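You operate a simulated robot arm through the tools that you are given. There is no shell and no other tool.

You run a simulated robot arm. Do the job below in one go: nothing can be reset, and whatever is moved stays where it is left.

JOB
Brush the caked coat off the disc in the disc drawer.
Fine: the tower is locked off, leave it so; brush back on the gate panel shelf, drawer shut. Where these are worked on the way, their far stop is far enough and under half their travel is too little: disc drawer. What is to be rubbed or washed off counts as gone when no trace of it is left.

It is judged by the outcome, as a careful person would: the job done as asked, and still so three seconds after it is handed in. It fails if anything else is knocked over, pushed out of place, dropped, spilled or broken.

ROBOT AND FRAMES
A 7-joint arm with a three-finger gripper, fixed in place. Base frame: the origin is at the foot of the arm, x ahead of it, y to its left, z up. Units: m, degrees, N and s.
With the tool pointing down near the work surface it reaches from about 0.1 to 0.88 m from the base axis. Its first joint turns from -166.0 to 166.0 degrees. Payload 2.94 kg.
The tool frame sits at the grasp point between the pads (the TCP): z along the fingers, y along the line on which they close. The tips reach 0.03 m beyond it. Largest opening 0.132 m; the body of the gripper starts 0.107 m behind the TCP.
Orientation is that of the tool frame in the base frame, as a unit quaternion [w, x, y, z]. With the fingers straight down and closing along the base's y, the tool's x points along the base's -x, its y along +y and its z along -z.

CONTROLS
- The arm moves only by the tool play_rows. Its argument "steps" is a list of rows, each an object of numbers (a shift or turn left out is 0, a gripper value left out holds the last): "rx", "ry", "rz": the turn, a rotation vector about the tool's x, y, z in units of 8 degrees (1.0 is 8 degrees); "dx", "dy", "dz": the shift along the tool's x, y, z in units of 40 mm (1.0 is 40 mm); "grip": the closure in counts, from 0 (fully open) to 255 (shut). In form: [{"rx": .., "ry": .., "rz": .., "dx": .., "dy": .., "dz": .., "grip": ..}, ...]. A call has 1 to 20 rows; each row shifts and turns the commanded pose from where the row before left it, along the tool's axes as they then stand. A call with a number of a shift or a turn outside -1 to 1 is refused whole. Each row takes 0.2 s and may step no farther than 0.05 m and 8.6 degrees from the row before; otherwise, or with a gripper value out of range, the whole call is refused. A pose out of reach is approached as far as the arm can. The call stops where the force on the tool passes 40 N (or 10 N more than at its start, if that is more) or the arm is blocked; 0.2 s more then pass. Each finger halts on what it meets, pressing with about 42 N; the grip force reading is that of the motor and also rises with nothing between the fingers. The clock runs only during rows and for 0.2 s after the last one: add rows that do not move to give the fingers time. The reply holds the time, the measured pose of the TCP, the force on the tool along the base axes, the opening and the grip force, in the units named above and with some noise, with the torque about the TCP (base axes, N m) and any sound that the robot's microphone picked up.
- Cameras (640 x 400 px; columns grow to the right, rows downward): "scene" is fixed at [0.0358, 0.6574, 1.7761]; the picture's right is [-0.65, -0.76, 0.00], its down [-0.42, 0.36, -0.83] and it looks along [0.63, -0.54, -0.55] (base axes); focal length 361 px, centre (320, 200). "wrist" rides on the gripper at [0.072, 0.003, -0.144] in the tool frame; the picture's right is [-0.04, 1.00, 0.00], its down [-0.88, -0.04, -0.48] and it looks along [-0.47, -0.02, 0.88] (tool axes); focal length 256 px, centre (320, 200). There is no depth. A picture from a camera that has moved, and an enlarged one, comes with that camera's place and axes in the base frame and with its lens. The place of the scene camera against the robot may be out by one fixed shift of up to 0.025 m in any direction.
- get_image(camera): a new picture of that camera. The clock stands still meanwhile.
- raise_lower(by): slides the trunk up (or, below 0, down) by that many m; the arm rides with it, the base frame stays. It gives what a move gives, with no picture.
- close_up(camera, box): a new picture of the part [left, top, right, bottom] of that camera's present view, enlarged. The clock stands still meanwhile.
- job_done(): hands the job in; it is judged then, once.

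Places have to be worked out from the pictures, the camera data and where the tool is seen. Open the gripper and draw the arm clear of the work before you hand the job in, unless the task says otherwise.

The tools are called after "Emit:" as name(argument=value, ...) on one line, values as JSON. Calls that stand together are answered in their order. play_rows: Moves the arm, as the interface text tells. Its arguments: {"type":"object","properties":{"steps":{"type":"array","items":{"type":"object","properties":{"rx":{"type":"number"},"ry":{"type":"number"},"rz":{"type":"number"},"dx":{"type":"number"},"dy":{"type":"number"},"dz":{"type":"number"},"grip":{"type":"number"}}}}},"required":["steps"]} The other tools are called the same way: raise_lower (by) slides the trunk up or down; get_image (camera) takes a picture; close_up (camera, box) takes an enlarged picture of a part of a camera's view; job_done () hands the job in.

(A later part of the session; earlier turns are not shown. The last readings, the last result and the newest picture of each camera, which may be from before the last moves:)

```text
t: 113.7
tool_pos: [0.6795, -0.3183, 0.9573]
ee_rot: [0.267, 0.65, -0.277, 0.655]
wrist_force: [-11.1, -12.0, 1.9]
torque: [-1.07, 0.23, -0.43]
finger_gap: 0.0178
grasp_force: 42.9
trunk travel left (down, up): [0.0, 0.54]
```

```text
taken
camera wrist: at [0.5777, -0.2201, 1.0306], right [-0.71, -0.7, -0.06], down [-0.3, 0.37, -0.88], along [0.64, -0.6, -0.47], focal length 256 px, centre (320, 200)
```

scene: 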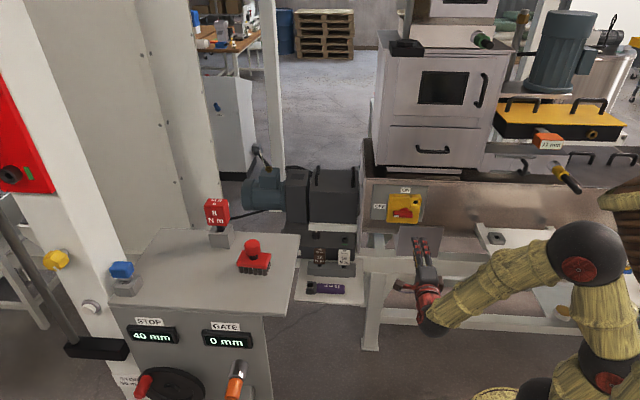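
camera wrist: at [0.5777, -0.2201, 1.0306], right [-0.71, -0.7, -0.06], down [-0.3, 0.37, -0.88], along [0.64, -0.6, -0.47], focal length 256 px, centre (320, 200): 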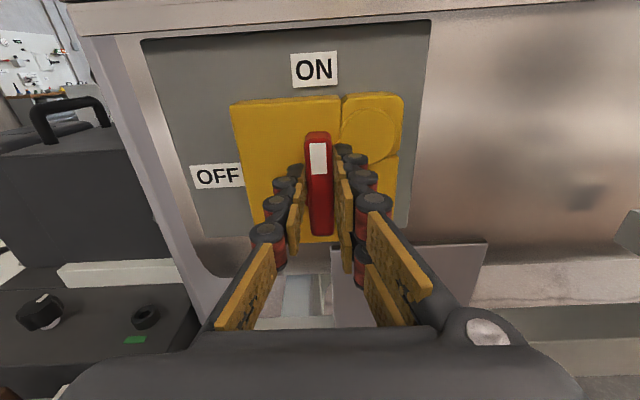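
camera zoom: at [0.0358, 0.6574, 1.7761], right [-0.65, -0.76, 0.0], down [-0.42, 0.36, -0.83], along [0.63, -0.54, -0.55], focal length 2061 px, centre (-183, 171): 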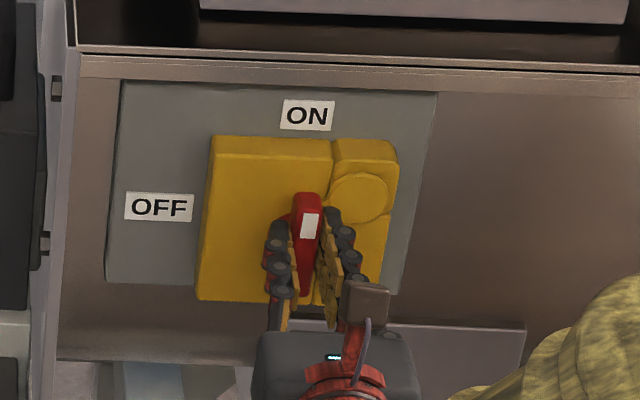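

The lever stands vertical at ON against its stop. I release it, back away and verify.

Emit:
play_rows(steps=[{"grip": 150}, {}, {}, {"dz": -0.6}, {"dz": -0.8}, {"dz": -0.8}, {"dz": -0.8}, {"dz": -0.8}, {"dz": -0.8}, {}])

Emit:
close_up(camera="scene", box=[360, 170, 456, 230])

Emit:
get_image(camera="wrist")

```text
t: 115.9
tool_pos: [0.5524, -0.1854, 0.9563]
ee_rot: [0.267, 0.65, -0.276, 0.656]
wrist_force: [0.0, 0.0, -0.3]
torque: [0.03, -0.01, 0.03]
finger_gap: 0.0547
grasp_force: 0.1
trunk travel left (down, up): [0.0, 0.54]
```

```text
6.67 times, centred on (408, 200) of scene
camera zoom: at [0.0358, 0.6574, 1.7761], right [-0.65, -0.76, 0.0], down [-0.42, 0.36, -0.83], along [0.63, -0.54, -0.55], focal length 2404 px, centre (-267, 200)
```

zoom: 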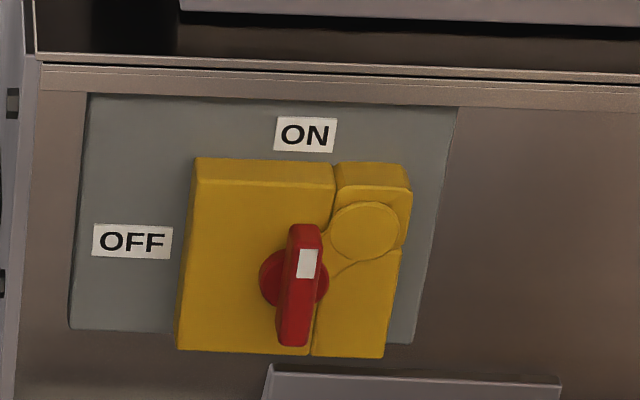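

```text
taken
camera wrist: at [0.4487, -0.0867, 1.0281], right [-0.71, -0.7, -0.06], down [-0.3, 0.37, -0.88], along [0.64, -0.6, -0.47], focal length 256 px, centre (320, 200)
```

wrist: 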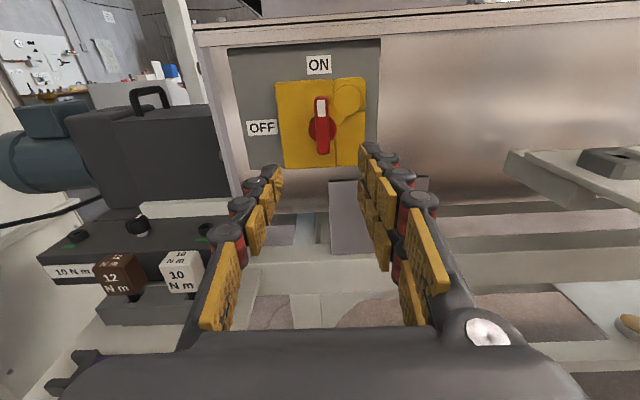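

The isolator is pixel-for-pixel back at ON as found, and the tower's own padlocked isolator was never touched. Now the actual job: I roll back to close vertically and raise the trunk to the drawer handle.

Emit:
play_rows(steps=[{"dz": -0.5, "rz": 1}, {"rz": 1}, {"rz": 1}, {"rz": 1}, {"rz": 1}, {"rz": 1}, {"rz": 1}, {"rz": 1}, {"rz": 1}, {"rz": 1}, {"rz": 1}, {"rz": 0.3}, {}])

Emit:
raise_lower(by=0.255)

Emit:
get_image(camera="wrist")

```text
t: 118.7
tool_pos: [0.5357, -0.1749, 0.96]
ee_rot: [0.278, -0.262, 0.656, -0.651]
wrist_force: [-0.7, 0.4, 0.1]
torque: [0.02, 0.01, 0.01]
finger_gap: 0.0543
grasp_force: 0.1
trunk travel left (down, up): [0.0, 0.54]
```

```text
t: 121.3
tool_pos: [0.5365, -0.1729, 1.2138]
ee_rot: [0.277, -0.263, 0.655, -0.652]
wrist_force: [-0.1, 0.1, -0.6]
torque: [0.01, -0.02, 0.0]
finger_gap: 0.0546
grasp_force: 0.1
trunk travel left (down, up): [-0.255, 0.285]
```

```text
taken
camera wrist: at [0.3866, -0.1232, 1.2095], right [0.05, 0.04, -1.0], down [0.29, 0.96, 0.06], along [0.96, -0.29, 0.03], focal length 256 px, centre (320, 200)
```

wrist: 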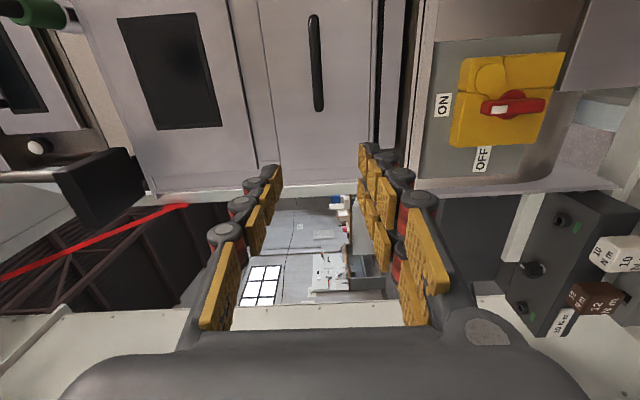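

The hand is at handle height again. I shift right to the middle of the bar and come up to it.

Emit:
play_rows(steps=[{"dx": 0.81}, {"dx": 0.81}, {"dz": 0.8}, {"dz": 0.8}, {"dz": 0.8}, {"dz": 0.8}, {}])

Emit:
get_image(camera="wrist")

```text
t: 122.9
tool_pos: [0.5832, -0.3108, 1.2133]
ee_rot: [0.278, -0.262, 0.655, -0.652]
wrist_force: [0.7, 0.3, -0.4]
torque: [-0.04, 0.01, -0.02]
finger_gap: 0.0544
grasp_force: 0.2
trunk travel left (down, up): [-0.255, 0.285]
```

```text
taken
camera wrist: at [0.4316, -0.2586, 1.209], right [0.05, 0.04, -1.0], down [0.29, 0.96, 0.06], along [0.96, -0.29, 0.03], focal length 256 px, centre (320, 200)
```

wrist: 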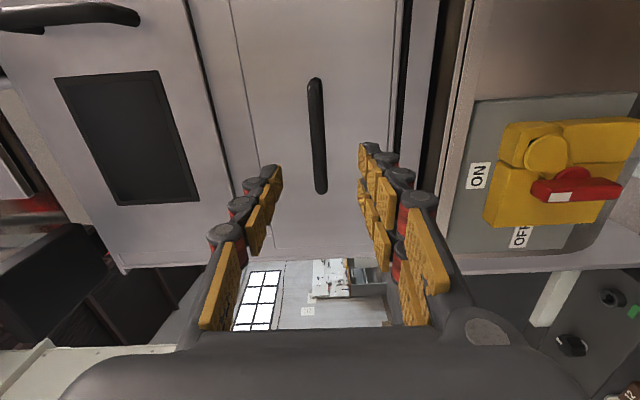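

Centred. I advance onto the bar and close.

Emit:
play_rows(steps=[{"dz": 0.8}, {"dz": 0.8}, {"dz": 0.7, "dy": -0.03}, {"grip": 255}, {}, {}, {}, {}])

```text
t: 124.7
tool_pos: [0.6458, -0.3772, 1.2147]
ee_rot: [0.278, -0.262, 0.655, -0.652]
wrist_force: [-0.8, -0.4, -0.4]
torque: [-0.66, 0.71, -0.06]
finger_gap: 0.0127
grasp_force: 35.8
trunk travel left (down, up): [-0.255, 0.285]
```

The bar is gripped. I pull the drawer straight out 12 cm and look.

Emit:
play_rows(steps=[{"dz": -0.4}, {"dz": -0.5}, {"dz": -0.5}, {"dz": -0.5}, {"dz": -0.5}, {"dz": -0.5}, {}])

Emit:
get_image(camera="scene")

Emit:
get_image(camera="wrist")

```text
t: 126.3
tool_pos: [0.5623, -0.2935, 1.2142]
ee_rot: [0.278, -0.261, 0.655, -0.652]
wrist_force: [-7.8, -6.9, 7.2]
torque: [-0.75, 0.79, 0.17]
finger_gap: 0.0129
grasp_force: 39.1
trunk travel left (down, up): [-0.255, 0.285]
```

```text
taken
```

scene: 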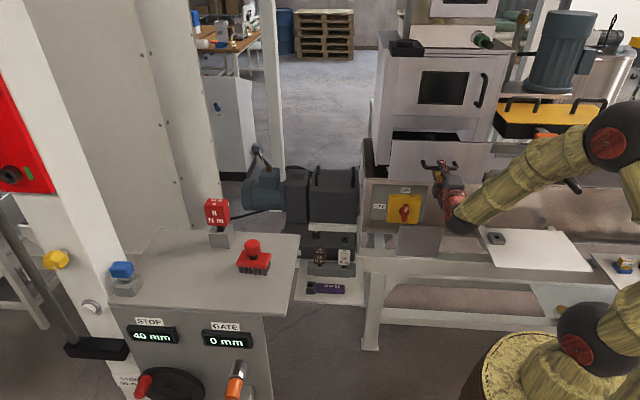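

```text
taken
camera wrist: at [0.4122, -0.2424, 1.2102], right [0.05, 0.04, -1.0], down [0.29, 0.96, 0.06], along [0.96, -0.29, 0.03], focal length 256 px, centre (320, 200)
```

wrist: 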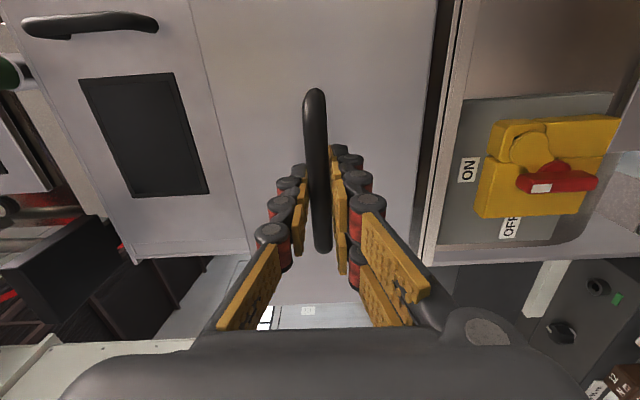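

The drawer is coming out smoothly. I keep pulling until its stop or enough is out, checking inside.

Emit:
close_up(camera="scene", box=[370, 110, 510, 200])

Emit:
play_rows(steps=[{"dz": -0.5}, {"dz": -0.5}, {"dz": -0.5}, {"dz": -0.5}, {}])

Emit:
close_up(camera="scene", box=[370, 110, 510, 200])

```text
4.44 times, centred on (440, 155) of scene
camera zoom: at [0.0358, 0.6574, 1.7761], right [-0.65, -0.76, 0.0], down [-0.42, 0.36, -0.83], along [0.63, -0.54, -0.55], focal length 1603 px, centre (-213, 400)
```

zoom: 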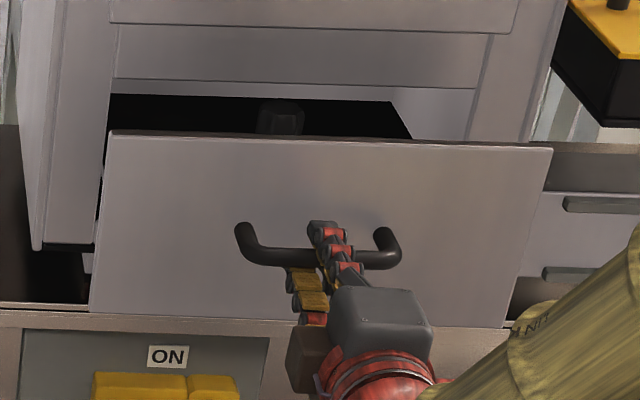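

```text
t: 127.5
tool_pos: [0.5073, -0.238, 1.2149]
ee_rot: [0.277, -0.262, 0.656, -0.652]
wrist_force: [-8.2, -7.2, 0.6]
torque: [-0.75, 0.78, 0.1]
finger_gap: 0.013
grasp_force: 39.3
trunk travel left (down, up): [-0.255, 0.285]
```

```text
4.44 times, centred on (440, 155) of scene
camera zoom: at [0.0358, 0.6574, 1.7761], right [-0.65, -0.76, 0.0], down [-0.42, 0.36, -0.83], along [0.63, -0.54, -0.55], focal length 1603 px, centre (-213, 400)
```

zoom: 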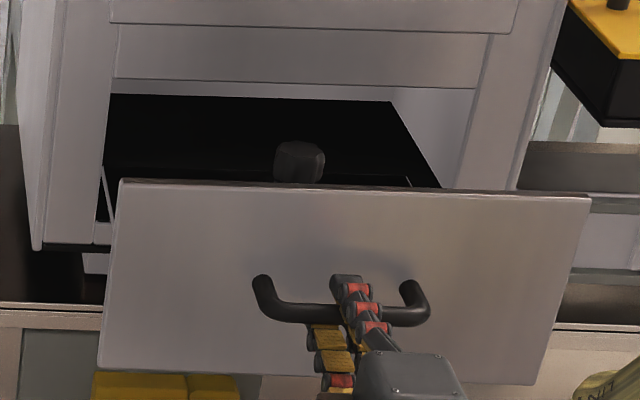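

There's a dark hub visible in the drawer now. I pull further toward the stop.

Emit:
play_rows(steps=[{"dz": -0.5}, {"dz": -0.5}, {"dz": -0.5}, {"dz": -0.5}, {}])

Emit:
close_up(camera="scene", box=[370, 110, 530, 220])

```text
t: 128.7
tool_pos: [0.4517, -0.1786, 1.2163]
ee_rot: [0.279, -0.262, 0.655, -0.651]
wrist_force: [-3.6, 3.5, 3.2]
torque: [-0.17, -0.02, -0.15]
finger_gap: 0.0
grasp_force: 29.0
trunk travel left (down, up): [-0.255, 0.285]
```

```text
3.64 times, centred on (450, 165) of scene
camera zoom: at [0.0358, 0.6574, 1.7761], right [-0.65, -0.76, 0.0], down [-0.42, 0.36, -0.83], along [0.63, -0.54, -0.55], focal length 1312 px, centre (-153, 327)
```

zoom: 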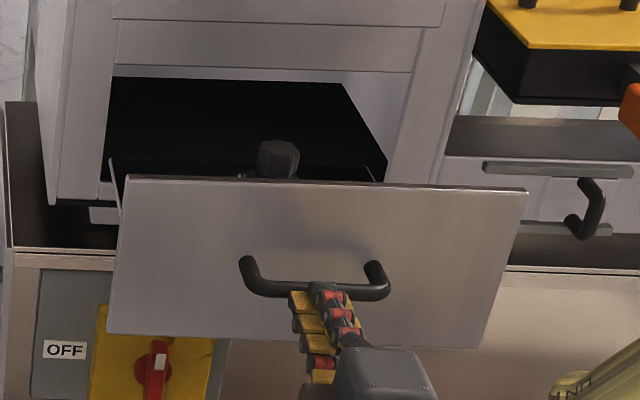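

The fingers slid off as the drawer hit its stop, roughly 21 cm out. I back off, raise up, and point the tool down to look into the drawer.

Emit:
play_rows(steps=[{"dz": -0.7}, {"dz": -0.7, "grip": 120}, {}])

Emit:
raise_lower(by=0.285)

Emit:
get_image(camera="scene")

```text
t: 129.5
tool_pos: [0.4111, -0.1407, 1.2147]
ee_rot: [0.278, -0.262, 0.656, -0.651]
wrist_force: [-0.3, -0.4, -0.4]
torque: [0.01, -0.01, -0.01]
finger_gap: 0.0397
grasp_force: 0.1
trunk travel left (down, up): [-0.255, 0.285]
```

```text
t: 132.4
tool_pos: [0.4127, -0.1413, 1.4997]
ee_rot: [0.277, -0.263, 0.656, -0.651]
wrist_force: [0.7, 0.3, -0.2]
torque: [-0.01, 0.01, 0.01]
finger_gap: 0.0699
grasp_force: 0.1
trunk travel left (down, up): [-0.54, 0.0]
```

```text
taken
```

scene: 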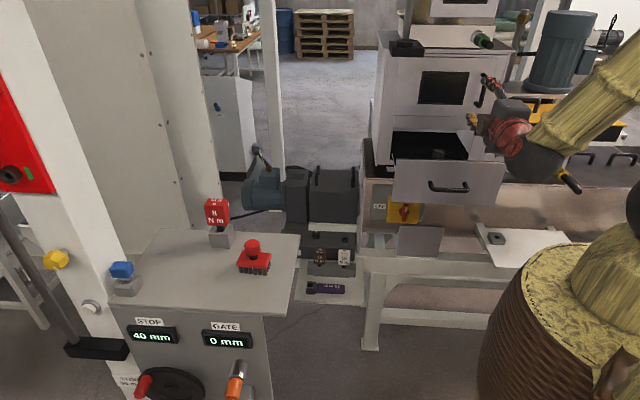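

I turn the tool to point straight down here, then look into the drawer.

Emit:
play_rows(steps=[{"rx": -1}, {"rx": -1}, {"rx": -1}, {"rx": -1}, {"rx": -1}, {"rx": -1}, {"rx": -1}, {"rx": -1}, {"rx": -1}, {"rx": -1}, {"rx": -1}, {"rx": -0.25}, {}])

Emit:
get_image(camera="wrist")

```text
t: 135.2
tool_pos: [0.4121, -0.142, 1.4993]
ee_rot: [0.011, -0.382, 0.924, 0.003]
wrist_force: [0.1, -0.6, -0.4]
torque: [0.05, 0.02, -0.04]
finger_gap: 0.07
grasp_force: 0.0
trunk travel left (down, up): [-0.54, 0.0]
```

```text
taken
camera wrist: at [0.3586, -0.1917, 1.6423], right [-0.67, 0.74, 0.0], down [0.64, 0.59, 0.49], along [0.37, 0.33, -0.87], focal length 256 px, centre (320, 200)
```

wrist: 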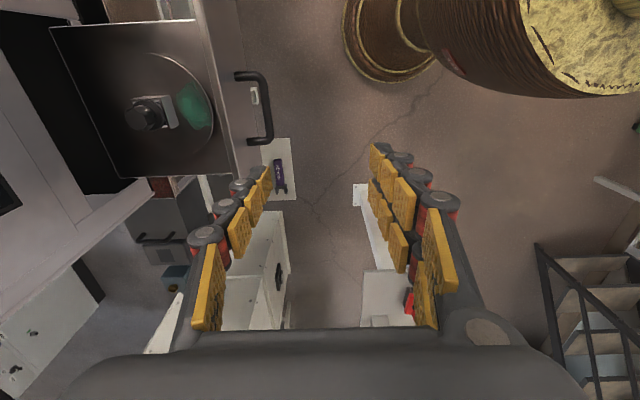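

The drawer holds a disc with a hub nut, and a greenish caked patch near the front. I zoom in.

Emit:
close_up(camera="wrist", box=[40, 10, 280, 190])

Emit:
close_up(camera="wrist", box=[110, 40, 250, 170])

```text
2.22 times, centred on (160, 100) of wrist
camera zoom: at [0.3586, -0.1917, 1.6423], right [-0.67, 0.74, 0.0], down [0.64, 0.59, 0.49], along [0.37, 0.33, -0.87], focal length 569 px, centre (676, 422)
```

zoom: 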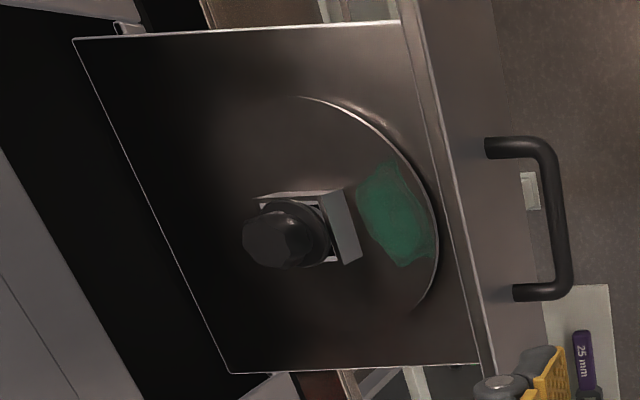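

```text
3.08 times, centred on (180, 105) of wrist
camera zoom: at [0.3586, -0.1917, 1.6423], right [-0.67, 0.74, 0.0], down [0.64, 0.59, 0.49], along [0.37, 0.33, -0.87], focal length 788 px, centre (751, 492)
```

zoom: 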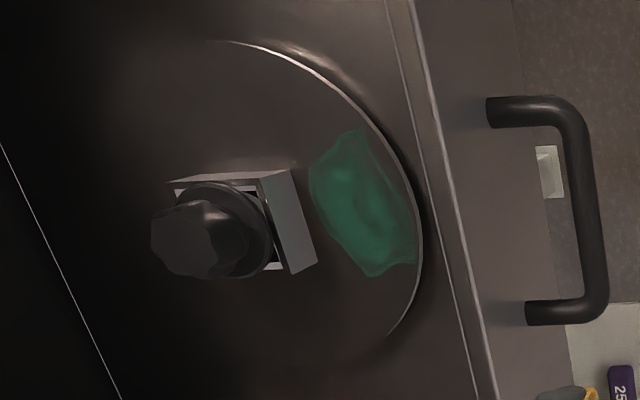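

The green coat sits on the disc between the hub and the front edge, around t 0.19. I shift the camera to get a second view for its height.

Emit:
play_rows(steps=[{"dy": -0.9, "dx": 0.4}, {"dy": -0.9, "dx": 0.4}, {"dy": -0.9, "dx": 0.4}, {"dx": 0.9}, {"dx": 0.9}, {}])

Emit:
get_image(camera="wrist")

```text
t: 136.6
tool_pos: [0.4005, -0.3007, 1.4994]
ee_rot: [0.011, -0.382, 0.924, 0.003]
wrist_force: [-0.6, 0.4, 0.2]
torque: [-0.06, -0.03, 0.02]
finger_gap: 0.0697
grasp_force: 0.0
trunk travel left (down, up): [-0.54, 0.0]
```

```text
taken
camera wrist: at [0.3465, -0.3507, 1.6428], right [-0.67, 0.74, 0.0], down [0.64, 0.59, 0.49], along [0.37, 0.33, -0.87], focal length 256 px, centre (320, 200)
```

wrist: 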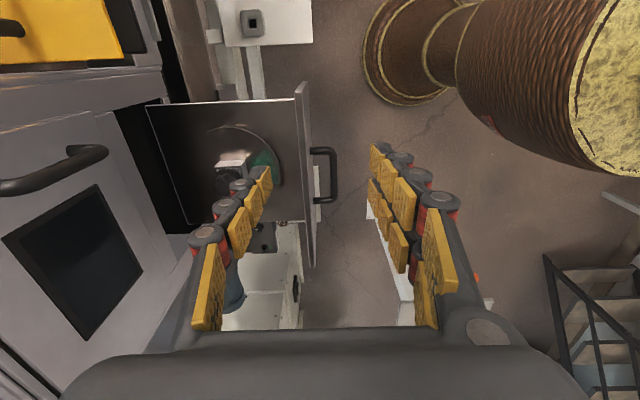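

Emit:
close_up(camera="wrist", box=[140, 90, 350, 240])

Emit:
close_up(camera="wrist", box=[190, 110, 320, 210])

```text
2.67 times, centred on (245, 165) of wrist
camera zoom: at [0.3465, -0.3507, 1.6428], right [-0.67, 0.74, 0.0], down [0.64, 0.59, 0.49], along [0.37, 0.33, -0.87], focal length 683 px, centre (520, 293)
```

zoom: 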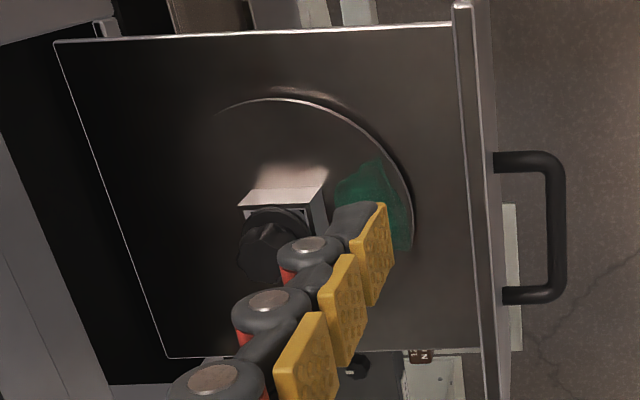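

```text
4.00 times, centred on (255, 160) of wrist
camera zoom: at [0.3465, -0.3507, 1.6428], right [-0.67, 0.74, 0.0], down [0.64, 0.59, 0.49], along [0.37, 0.33, -0.87], focal length 1024 px, centre (580, 360)
```

zoom: 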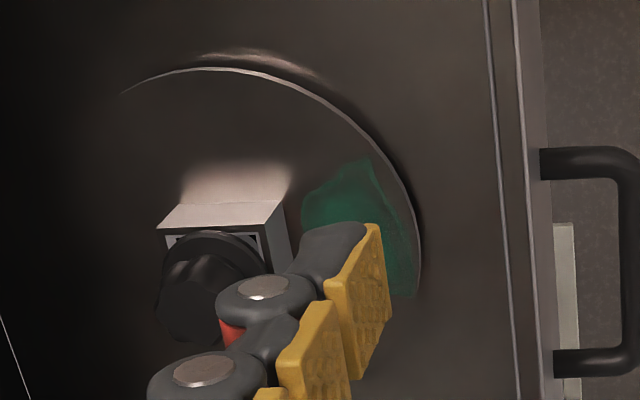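

The disc surface is at z≈1.185, centre (q -0.672, t 0.19), radius about 9 cm; the green coat spans q -0.585…-0.636, t 0.147…0.223. Now I fly over to the gate panel to look at the brush.

Emit:
play_rows(steps=[{"dx": -0.869, "dy": 0.619}, {"dx": -0.869, "dy": 0.619}, {"dx": -0.869, "dy": 0.619}, {"dx": -0.869, "dy": 0.619}, {"dx": -0.869, "dy": 0.619}, {"dx": -0.869, "dy": 0.619}, {"dx": -0.869, "dy": 0.619}, {"dx": -0.869, "dy": 0.619}, {"dx": -0.869, "dy": 0.619}, {"dx": -0.869, "dy": 0.619}, {"dx": -0.869, "dy": 0.619}, {"dx": -0.869, "dy": 0.619}, {"dx": -0.869, "dy": 0.619}, {}])

Emit:
get_image(camera="wrist")

Emit:
get_image(camera="scene")

```text
t: 139.6
tool_pos: [0.4956, 0.2426, 1.5109]
ee_rot: [0.011, -0.381, 0.925, 0.002]
wrist_force: [-0.6, -1.4, -0.3]
torque: [0.06, -0.02, 0.01]
finger_gap: 0.0699
grasp_force: 0.0
trunk travel left (down, up): [-0.54, 0.0]
```

```text
taken
camera wrist: at [0.4416, 0.1921, 1.6524], right [-0.67, 0.74, 0.0], down [0.64, 0.59, 0.5], along [0.37, 0.33, -0.87], focal length 256 px, centre (320, 200)
```

wrist: 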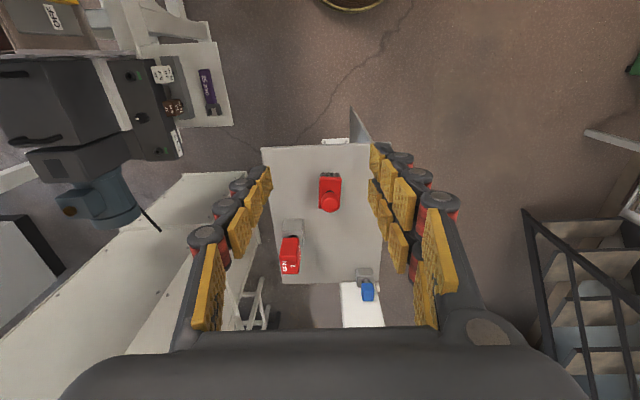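

```text
taken
```

scene: 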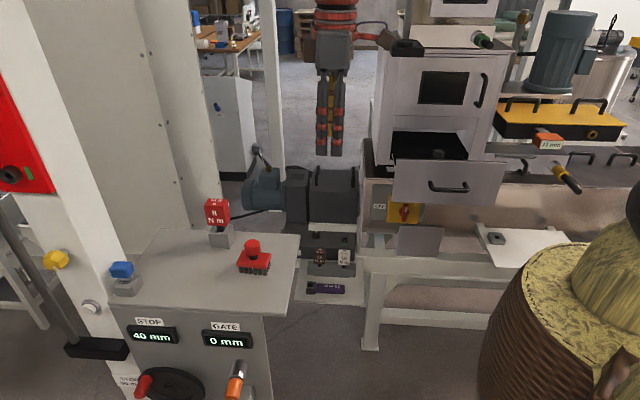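

The brush is in view between the fingers. I zoom in to fix its position and size.

Emit:
close_up(camera="wrist", box=[280, 150, 380, 240])

Emit:
close_up(camera="scene", box=[220, 225, 290, 290])

```text
4.44 times, centred on (330, 195) of wrist
camera zoom: at [0.4416, 0.1921, 1.6524], right [-0.67, 0.74, 0.0], down [0.64, 0.59, 0.5], along [0.37, 0.33, -0.87], focal length 1138 px, centre (276, 222)
```

zoom: 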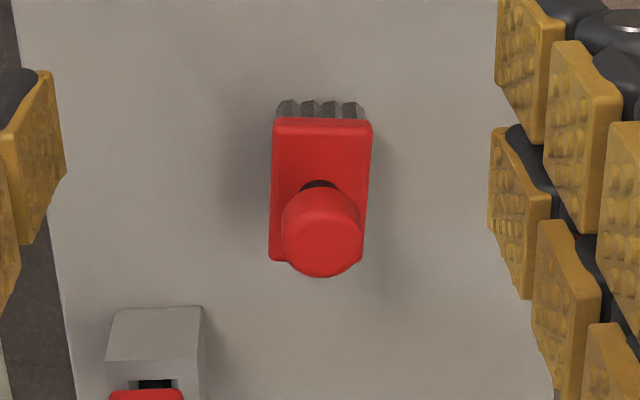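

```text
6.15 times, centred on (255, 258) of scene
camera zoom: at [0.0358, 0.6574, 1.7761], right [-0.65, -0.76, 0.0], down [-0.42, 0.36, -0.83], along [0.63, -0.54, -0.55], focal length 2220 px, centre (720, -154)
```

zoom: 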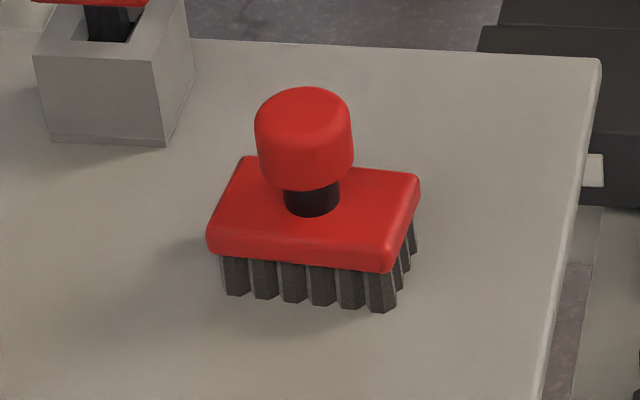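

The knob top is at (0.6095, 0.368, 1.243), the brush block about 68 × 46 mm, aligned with the panel, bristles down on the shelf at z≈1.168. I level the tool and move above the knob, then lower the trunk by 0.2.

Emit:
play_rows(steps=[{"ry": 0.16}, {"dx": -0.844, "dy": 0.04}, {"dx": -0.844, "dy": 0.04}, {"dx": -0.844, "dy": 0.04}, {"dx": -0.844, "dy": 0.04}, {"dx": -0.844, "dy": 0.04}, {}])

Emit:
raise_lower(by=-0.2)

Emit:
get_image(camera="wrist")

Emit:
get_image(camera="scene")

```text
t: 141.2
tool_pos: [0.6093, 0.3694, 1.5071]
ee_rot: [0.001, -0.382, 0.924, -0.002]
wrist_force: [-0.3, -0.5, -0.2]
torque: [0.07, -0.06, -0.01]
finger_gap: 0.0702
grasp_force: 0.1
trunk travel left (down, up): [-0.54, 0.0]
```

```text
t: 143.3
tool_pos: [0.6107, 0.3702, 1.3062]
ee_rot: [0.0, -0.382, 0.924, -0.002]
wrist_force: [-0.1, -0.7, 0.7]
torque: [0.0, -0.02, 0.01]
finger_gap: 0.0697
grasp_force: 0.0
trunk travel left (down, up): [-0.34, 0.2]
```

```text
taken
camera wrist: at [0.5592, 0.3215, 1.4503], right [-0.67, 0.74, 0.0], down [0.65, 0.59, 0.48], along [0.35, 0.32, -0.88], focal length 256 px, centre (320, 200)
```

wrist: 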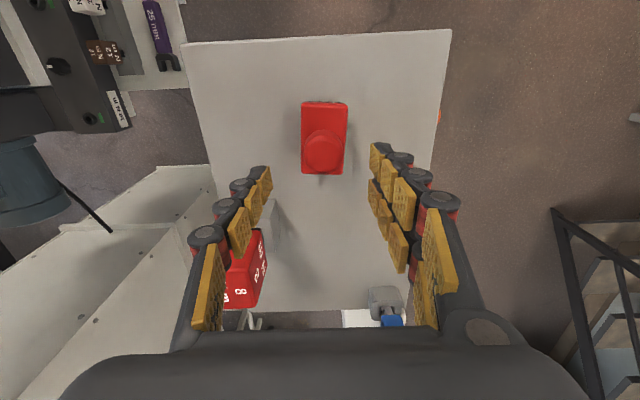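

```text
taken
```

scene: 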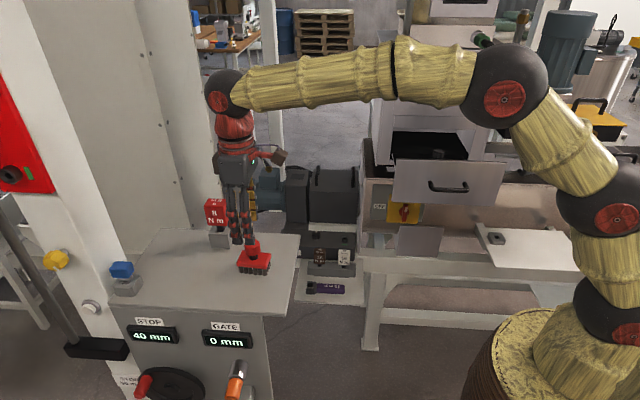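

The knob appears close to under the finger midpoint. I check with a close-up before descending.

Emit:
close_up(camera="wrist", box=[250, 80, 390, 200])

Emit:
close_up(camera="scene", box=[200, 190, 300, 290])

```text
3.33 times, centred on (320, 140) of wrist
camera zoom: at [0.5592, 0.3215, 1.4503], right [-0.67, 0.74, 0.0], down [0.65, 0.59, 0.48], along [0.35, 0.32, -0.88], focal length 853 px, centre (320, 400)
```

zoom: 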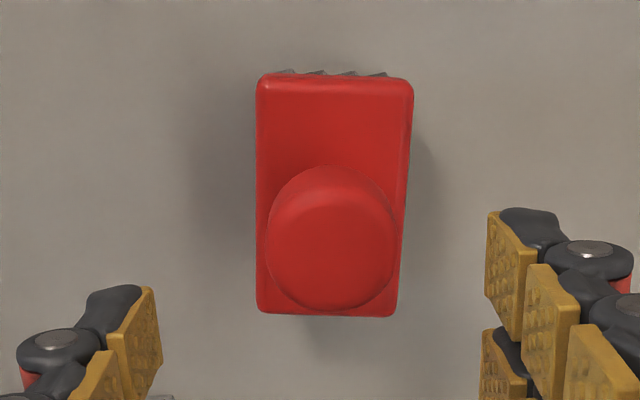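

```text
4.00 times, centred on (250, 240) of scene
camera zoom: at [0.0358, 0.6574, 1.7761], right [-0.65, -0.76, 0.0], down [-0.42, 0.36, -0.83], along [0.63, -0.54, -0.55], focal length 1443 px, centre (600, 40)
```

zoom: 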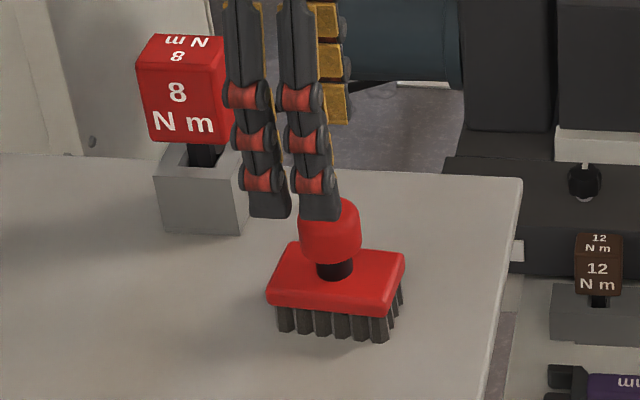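

The knob centre is within about 3 mm of the TCP axis. I nudge onto it, descend to z≈1.237 and close gently around the knob.

Emit:
play_rows(steps=[{"dx": 0.05, "dy": 0.04, "dz": 0.5}, {"dz": 0.6}, {"dz": 0.6}, {}])

Emit:
get_image(camera="wrist")

Emit:
close_up(camera="scene", box=[200, 190, 300, 290])

```text
t: 144.3
tool_pos: [0.6071, 0.3692, 1.2401]
ee_rot: [0.001, -0.383, 0.924, -0.001]
wrist_force: [0.0, 0.3, 0.9]
torque: [0.01, -0.01, 0.01]
finger_gap: 0.0697
grasp_force: 0.1
trunk travel left (down, up): [-0.34, 0.2]
```

```text
taken
camera wrist: at [0.5558, 0.3204, 1.3846], right [-0.67, 0.74, 0.0], down [0.65, 0.59, 0.48], along [0.35, 0.32, -0.88], focal length 256 px, centre (320, 200)
```

wrist: 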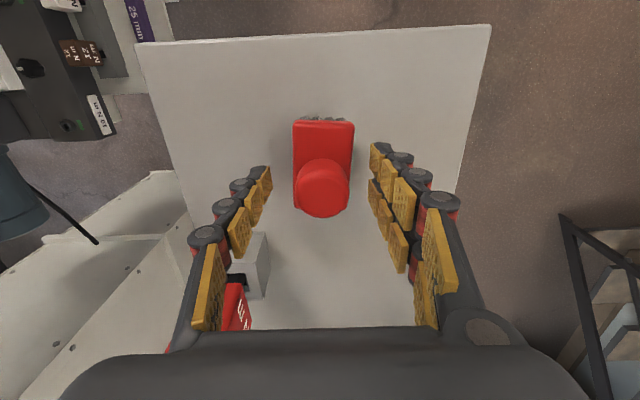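

```text
4.00 times, centred on (250, 240) of scene
camera zoom: at [0.0358, 0.6574, 1.7761], right [-0.65, -0.76, 0.0], down [-0.42, 0.36, -0.83], along [0.63, -0.54, -0.55], focal length 1443 px, centre (600, 40)
```

zoom: 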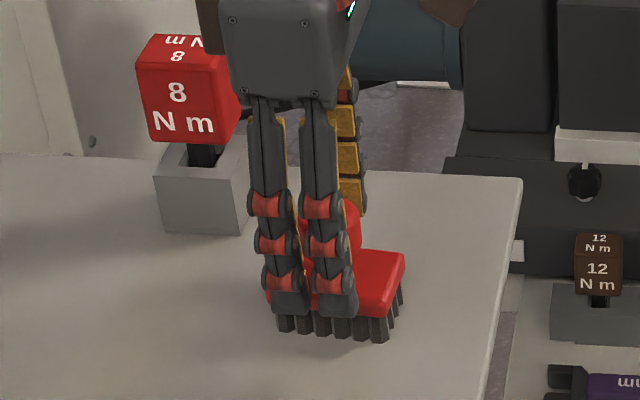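

Both views agree that the knob is centred. I close on it.

Emit:
play_rows(steps=[{"grip": 255}, {}, {}, {}, {}, {}])

Emit:
get_image(camera="wrist")

Emit:
close_up(camera="scene", box=[200, 190, 300, 290])

```text
t: 145.8
tool_pos: [0.6074, 0.3679, 1.2395]
ee_rot: [0.0, -0.382, 0.924, -0.002]
wrist_force: [-0.4, 0.3, 0.6]
torque: [0.03, 0.06, -0.02]
finger_gap: 0.0312
grasp_force: 41.8
trunk travel left (down, up): [-0.34, 0.2]
```

```text
taken
camera wrist: at [0.5559, 0.3205, 1.3847], right [-0.67, 0.74, 0.0], down [0.65, 0.59, 0.47], along [0.35, 0.32, -0.88], focal length 256 px, centre (320, 200)
```

wrist: 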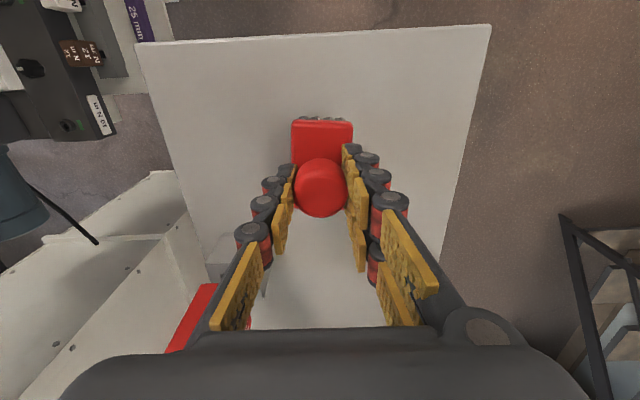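

```text
4.00 times, centred on (250, 240) of scene
camera zoom: at [0.0358, 0.6574, 1.7761], right [-0.65, -0.76, 0.0], down [-0.42, 0.36, -0.83], along [0.63, -0.54, -0.55], focal length 1443 px, centre (600, 40)
```

zoom: 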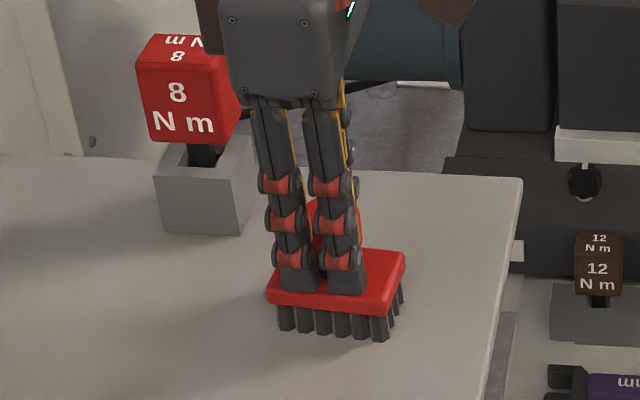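

The knob is gripped (gap 31 mm); resting TCP height is 1.2395. I lift straight up and check the hold.

Emit:
play_rows(steps=[{"dz": -0.5}, {"dz": -1}, {"dz": -1}, {"dz": -1}, {}])

Emit:
get_image(camera="wrist")

Emit:
close_up(camera="scene", box=[180, 120, 320, 290])

```text
t: 146.9
tool_pos: [0.6094, 0.3688, 1.3782]
ee_rot: [0.0, -0.382, 0.924, -0.002]
wrist_force: [-0.1, -0.1, -2.3]
torque: [-0.02, 0.01, 0.02]
finger_gap: 0.0313
grasp_force: 42.2
trunk travel left (down, up): [-0.34, 0.2]
```

```text
taken
camera wrist: at [0.5569, 0.3217, 1.5233], right [-0.67, 0.74, 0.0], down [0.65, 0.59, 0.47], along [0.35, 0.32, -0.88], focal length 256 px, centre (320, 200)
```

wrist: 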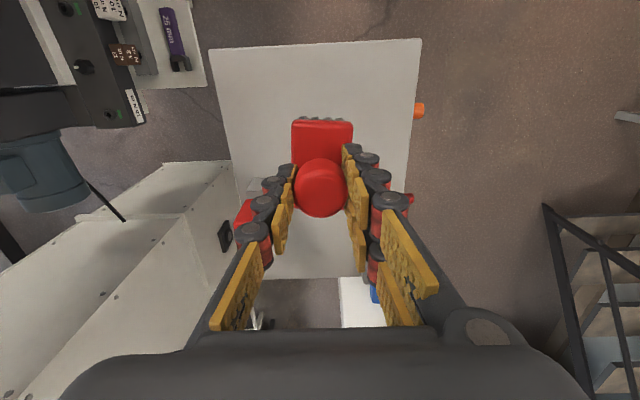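

```text
2.35 times, centred on (250, 205) of scene
camera zoom: at [0.0358, 0.6574, 1.7761], right [-0.65, -0.76, 0.0], down [-0.42, 0.36, -0.83], along [0.63, -0.54, -0.55], focal length 849 px, centre (485, 188)
```

zoom: 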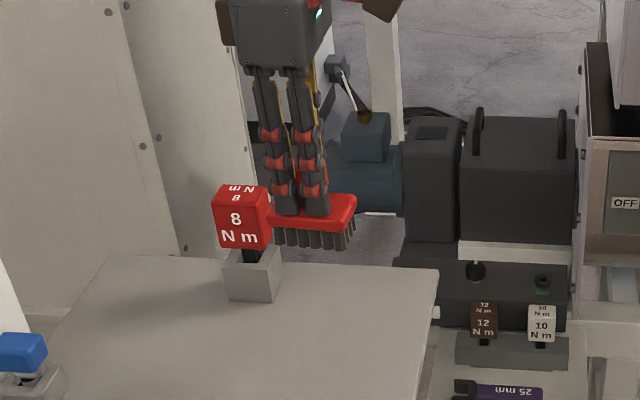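

The brush is held firmly and level. I raise the trunk 0.1 and carry it over to above the coated area of the disc at (0.563, -0.297).

Emit:
raise_lower(by=0.1)

Emit:
play_rows(steps=[{"dx": 0.84, "dy": -0.73}, {"dx": 0.84, "dy": -0.73}, {"dx": 0.84, "dy": -0.73}, {"dx": 0.84, "dy": -0.73}, {"dx": 0.84, "dy": -0.73}, {"dx": 0.84, "dy": -0.73}, {"dx": 0.84, "dy": -0.73}, {"dx": 0.84, "dy": -0.73}, {"dx": 0.84, "dy": -0.73}, {"dx": 0.84, "dy": -0.73}, {"dx": 0.84, "dy": -0.73}, {"dx": 0.84, "dy": -0.73}, {"dx": 0.84, "dy": -0.73}, {"dx": 0.84, "dy": -0.73}, {"dx": 0.84, "dy": -0.73}, {}])

Emit:
get_image(camera="wrist")

Emit:
get_image(camera="scene")

```text
t: 148.3
tool_pos: [0.6085, 0.3698, 1.4788]
ee_rot: [0.0, -0.382, 0.924, -0.002]
wrist_force: [0.7, 0.7, -1.2]
torque: [0.03, 0.02, -0.01]
finger_gap: 0.0308
grasp_force: 42.0
trunk travel left (down, up): [-0.44, 0.1]
```

```text
t: 151.7
tool_pos: [0.5622, -0.2943, 1.481]
ee_rot: [0.0, -0.381, 0.925, -0.001]
wrist_force: [0.5, 0.7, -1.2]
torque: [-0.04, -0.03, -0.01]
finger_gap: 0.0309
grasp_force: 41.6
trunk travel left (down, up): [-0.44, 0.1]
```

```text
taken
camera wrist: at [0.5107, -0.3421, 1.626], right [-0.67, 0.74, 0.0], down [0.65, 0.6, 0.47], along [0.35, 0.32, -0.88], focal length 256 px, centre (320, 200)
```

wrist: 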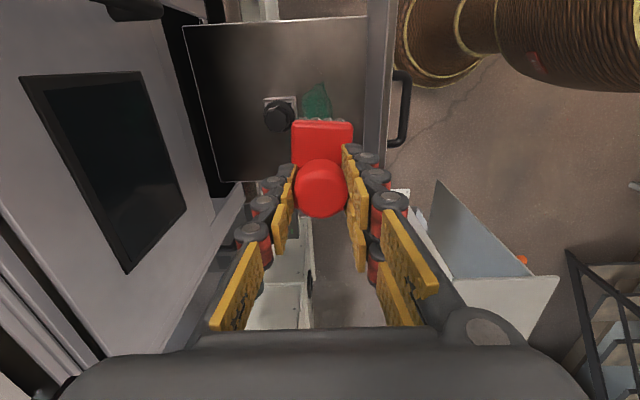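

```text
taken
```

scene: 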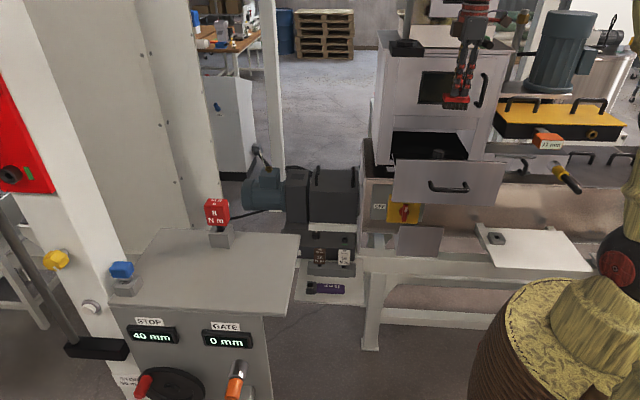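

The coat is visible just ahead of the brush. I zoom in to refine the patch and hub positions from this viewpoint.

Emit:
close_up(camera="wrist", box=[240, 50, 400, 180])

```text
3.08 times, centred on (320, 115) of wrist
camera zoom: at [0.5107, -0.3421, 1.626], right [-0.67, 0.74, 0.0], down [0.65, 0.6, 0.47], along [0.35, 0.32, -0.88], focal length 788 px, centre (320, 462)
```

zoom: 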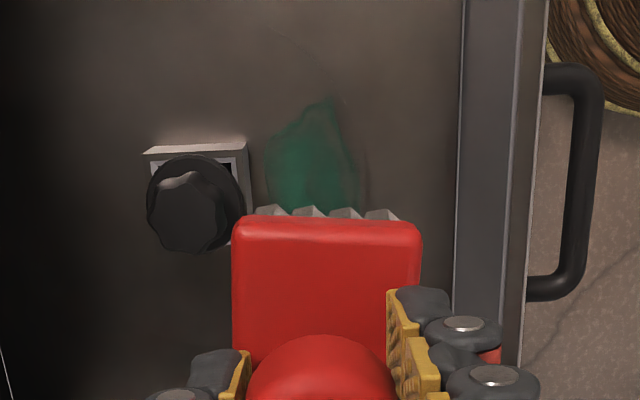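

The patch edges agree (q -0.583…-0.636, t 0.146…0.223), and the hub's near face is at q≈-0.643. I turn the hand by 90° so the fingers straddle along t, away from the hub, and centre the brush over the patch.

Emit:
play_rows(steps=[{"rz": 1}, {"rz": 1}, {"rz": 1}, {"rz": 1}, {"rz": 1}, {"rz": 1}, {"rz": 1}, {"rz": 1}, {"rz": 1}, {"rz": 1}, {"rz": 1}, {"rz": 0.25}, {}])

Emit:
get_image(camera="wrist")

```text
t: 154.5
tool_pos: [0.5601, -0.2961, 1.4809]
ee_rot: [0.002, 0.384, 0.923, -0.001]
wrist_force: [0.3, -0.5, -1.2]
torque: [0.0, 0.03, 0.03]
finger_gap: 0.0311
grasp_force: 41.4
trunk travel left (down, up): [-0.44, 0.1]
```

```text
taken
camera wrist: at [0.5138, -0.2435, 1.6246], right [0.74, 0.67, 0.0], down [0.59, -0.65, 0.48], along [0.32, -0.35, -0.88], focal length 256 px, centre (320, 200)
```

wrist: 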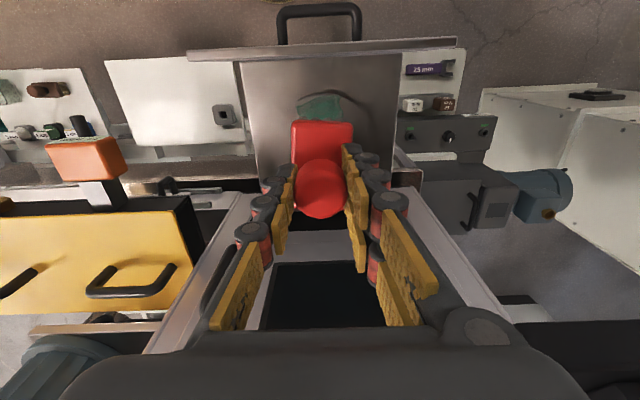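

The brush is over the patch (q -0.605, t 0.187), clear of front plate and hub. I nudge 3 mm toward the front and lower by 0.2.

Emit:
play_rows(steps=[{"dx": 0.1}, {}])

Emit:
raise_lower(by=-0.19)

Emit:
get_image(camera="wrist")

Emit:
close_up(camera="scene", box=[370, 60, 530, 220])

```text
t: 155.1
tool_pos: [0.5576, -0.2934, 1.4806]
ee_rot: [0.001, 0.384, 0.923, 0.0]
wrist_force: [0.6, -0.5, -0.8]
torque: [-0.03, 0.01, 0.0]
finger_gap: 0.0309
grasp_force: 41.6
trunk travel left (down, up): [-0.44, 0.1]
```

```text
t: 157.2
tool_pos: [0.5581, -0.2943, 1.2905]
ee_rot: [0.001, 0.383, 0.924, -0.002]
wrist_force: [0.3, -0.5, -1.0]
torque: [0.01, -0.02, 0.02]
finger_gap: 0.031
grasp_force: 41.8
trunk travel left (down, up): [-0.25, 0.29]
```

```text
taken
camera wrist: at [0.5108, -0.2398, 1.4346], right [0.74, 0.67, 0.0], down [0.59, -0.65, 0.48], along [0.32, -0.35, -0.88], focal length 256 px, centre (320, 200)
```

wrist: 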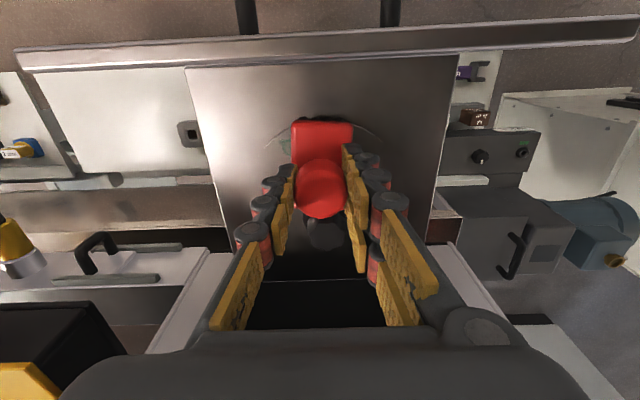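

```text
2.50 times, centred on (450, 140) of scene
camera zoom: at [0.0358, 0.6574, 1.7761], right [-0.65, -0.76, 0.0], down [-0.42, 0.36, -0.83], along [0.63, -0.54, -0.55], focal length 902 px, centre (-5, 350)
```

zoom: 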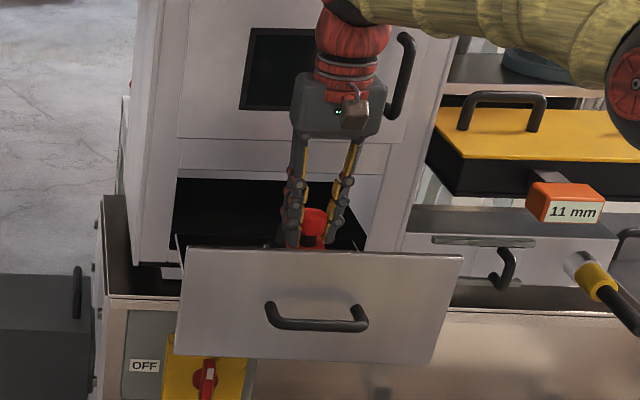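

The brush is inside the drawer above the disc. I descend in small steps until the bristles touch.

Emit:
play_rows(steps=[{"dz": 0.25}, {"dz": 0.25}, {}])

Emit:
play_rows(steps=[{"dz": 0.12}, {"dz": 0.12}, {}])

```text
t: 158.0
tool_pos: [0.5584, -0.2937, 1.2709]
ee_rot: [0.001, 0.384, 0.923, -0.001]
wrist_force: [-1.3, 0.2, -1.4]
torque: [0.0, 0.0, -0.02]
finger_gap: 0.0311
grasp_force: 41.8
trunk travel left (down, up): [-0.25, 0.29]
```

```text
t: 158.8
tool_pos: [0.5587, -0.2947, 1.261]
ee_rot: [0.002, 0.383, 0.924, -0.001]
wrist_force: [0.1, 0.0, -2.2]
torque: [0.01, 0.01, 0.0]
finger_gap: 0.0313
grasp_force: 42.5
trunk travel left (down, up): [-0.25, 0.29]
```

No contact yet at 1.261; I continue in 2.5 mm steps.

Emit:
play_rows(steps=[{"dz": 0.06}, {}])

Emit:
play_rows(steps=[{"dz": 0.06}, {}])

Emit:
play_rows(steps=[{"dz": 0.06}, {}])

```text
t: 159.4
tool_pos: [0.5584, -0.2941, 1.258]
ee_rot: [0.002, 0.383, 0.924, -0.001]
wrist_force: [-0.3, -0.5, -1.5]
torque: [0.01, 0.0, 0.02]
finger_gap: 0.031
grasp_force: 41.7
trunk travel left (down, up): [-0.25, 0.29]
```

```text
t: 160.0
tool_pos: [0.5582, -0.2936, 1.2559]
ee_rot: [0.001, 0.384, 0.923, -0.001]
wrist_force: [-0.3, 0.1, -1.0]
torque: [0.0, 0.01, 0.02]
finger_gap: 0.0312
grasp_force: 41.3
trunk travel left (down, up): [-0.25, 0.29]
```

```text
t: 160.6
tool_pos: [0.5584, -0.2928, 1.2524]
ee_rot: [0.002, 0.383, 0.924, 0.0]
wrist_force: [0.2, -0.5, -1.3]
torque: [-0.01, -0.02, -0.01]
finger_gap: 0.0313
grasp_force: 42.1
trunk travel left (down, up): [-0.25, 0.29]
```

Still no contact. I continue down carefully.

Emit:
play_rows(steps=[{"dz": 0.06}, {}])

Emit:
play_rows(steps=[{"dz": 0.06}, {}])

Emit:
close_up(camera="wrist", box=[230, 80, 410, 220])

```text
t: 161.2
tool_pos: [0.5583, -0.2942, 1.251]
ee_rot: [0.002, 0.384, 0.923, -0.001]
wrist_force: [0.3, 0.3, -1.8]
torque: [0.01, 0.01, 0.02]
finger_gap: 0.0312
grasp_force: 41.9
trunk travel left (down, up): [-0.25, 0.29]
```

```text
t: 161.8
tool_pos: [0.5577, -0.2926, 1.2475]
ee_rot: [0.001, 0.383, 0.924, -0.001]
wrist_force: [0.0, 0.2, -1.3]
torque: [-0.04, 0.01, -0.01]
finger_gap: 0.0312
grasp_force: 42.4
trunk travel left (down, up): [-0.25, 0.29]
```

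```text
2.86 times, centred on (320, 150) of wrist
camera zoom: at [0.5112, -0.2395, 1.3925], right [0.74, 0.67, 0.0], down [0.59, -0.65, 0.48], along [0.32, -0.35, -0.88], focal length 731 px, centre (320, 343)
```

zoom: 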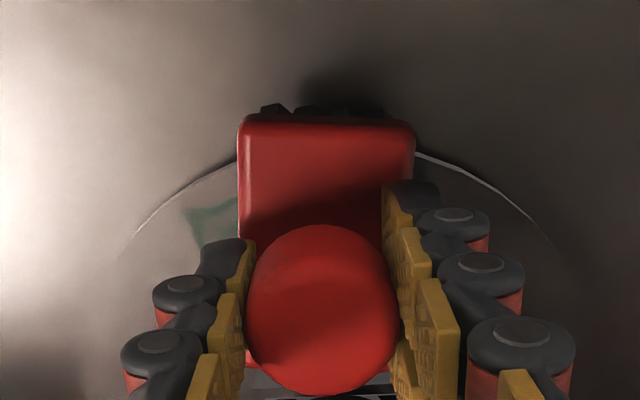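

The brush hovers a little above the disc still. I keep stepping down to contact.

Emit:
play_rows(steps=[{"dz": 0.07}, {}])

Emit:
play_rows(steps=[{"dz": 0.07}, {}])

Emit:
play_rows(steps=[{"dz": 0.07}, {}])

Emit:
play_rows(steps=[{"dz": 0.07}, {}])

```text
t: 162.4
tool_pos: [0.5572, -0.2932, 1.2469]
ee_rot: [0.003, 0.384, 0.924, -0.001]
wrist_force: [0.8, 0.1, -1.9]
torque: [0.01, -0.03, -0.03]
finger_gap: 0.0311
grasp_force: 42.2
trunk travel left (down, up): [-0.25, 0.29]
```

```text
t: 163.0
tool_pos: [0.557, -0.2935, 1.2455]
ee_rot: [0.003, 0.383, 0.924, -0.002]
wrist_force: [1.3, -2.1, 14.1]
torque: [-0.13, -0.14, -0.06]
finger_gap: 0.031
grasp_force: 42.4
trunk travel left (down, up): [-0.25, 0.29]
```

```text
t: 163.6
tool_pos: [0.5571, -0.2935, 1.2454]
ee_rot: [0.005, 0.383, 0.924, -0.001]
wrist_force: [3.2, -1.8, 38.6]
torque: [-0.23, -0.37, 0.01]
finger_gap: 0.0309
grasp_force: 42.4
trunk travel left (down, up): [-0.25, 0.29]
```

```text
t: 164.0
tool_pos: [0.5592, -0.2935, 1.2454]
ee_rot: [0.009, 0.384, 0.923, -0.002]
wrist_force: [0.8, -0.5, 9.0]
torque: [-0.09, 0.05, -0.01]
finger_gap: 0.031
grasp_force: 42.3
trunk travel left (down, up): [-0.25, 0.29]
stopped in row 1: the force on the tool passed its limit at 51 N (the readings are from after the stop); the commanded pose is now the measured one
```

The bristles are on the disc at TCP z≈1.2455 with about 9 N. I start scrubbing with back-and-forth strokes along t over the whole patch.

Emit:
play_rows(steps=[{"dy": 0.35}, {"dy": 0.35}, {"dy": -0.4}, {"dy": -0.4}, {"dy": -0.4}, {"dy": -0.4}, {"dy": 0.4}, {"dy": 0.4}, {"dy": 0.4}, {"dy": 0.4}, {"dy": -0.4}, {"dy": -0.4}, {"dy": -0.4}, {"dy": -0.4}, {"dy": 0.45}, {"dy": 0.45}, {}])

Emit:
close_up(camera="wrist", box=[200, 80, 440, 240])

```text
t: 167.6
tool_pos: [0.5558, -0.2952, 1.2443]
ee_rot: [0.007, 0.384, 0.923, -0.001]
wrist_force: [-8.2, -6.2, 32.5]
torque: [-0.62, -0.12, -0.14]
finger_gap: 0.031
grasp_force: 41.3
trunk travel left (down, up): [-0.25, 0.29]
```

```text
2.50 times, centred on (320, 160) of wrist
camera zoom: at [0.5085, -0.24, 1.3872], right [0.74, 0.67, 0.0], down [0.59, -0.65, 0.49], along [0.33, -0.36, -0.87], focal length 640 px, centre (320, 300)
```

zoom: 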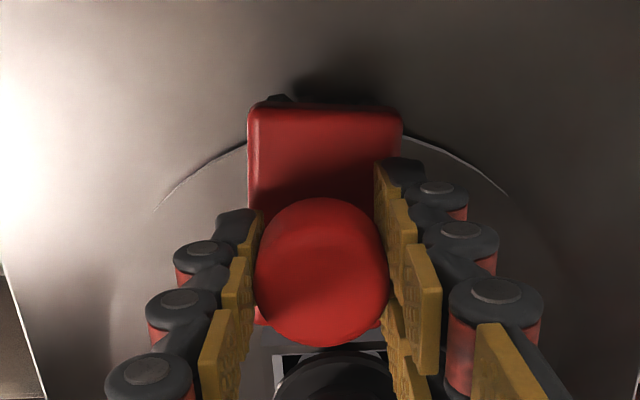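

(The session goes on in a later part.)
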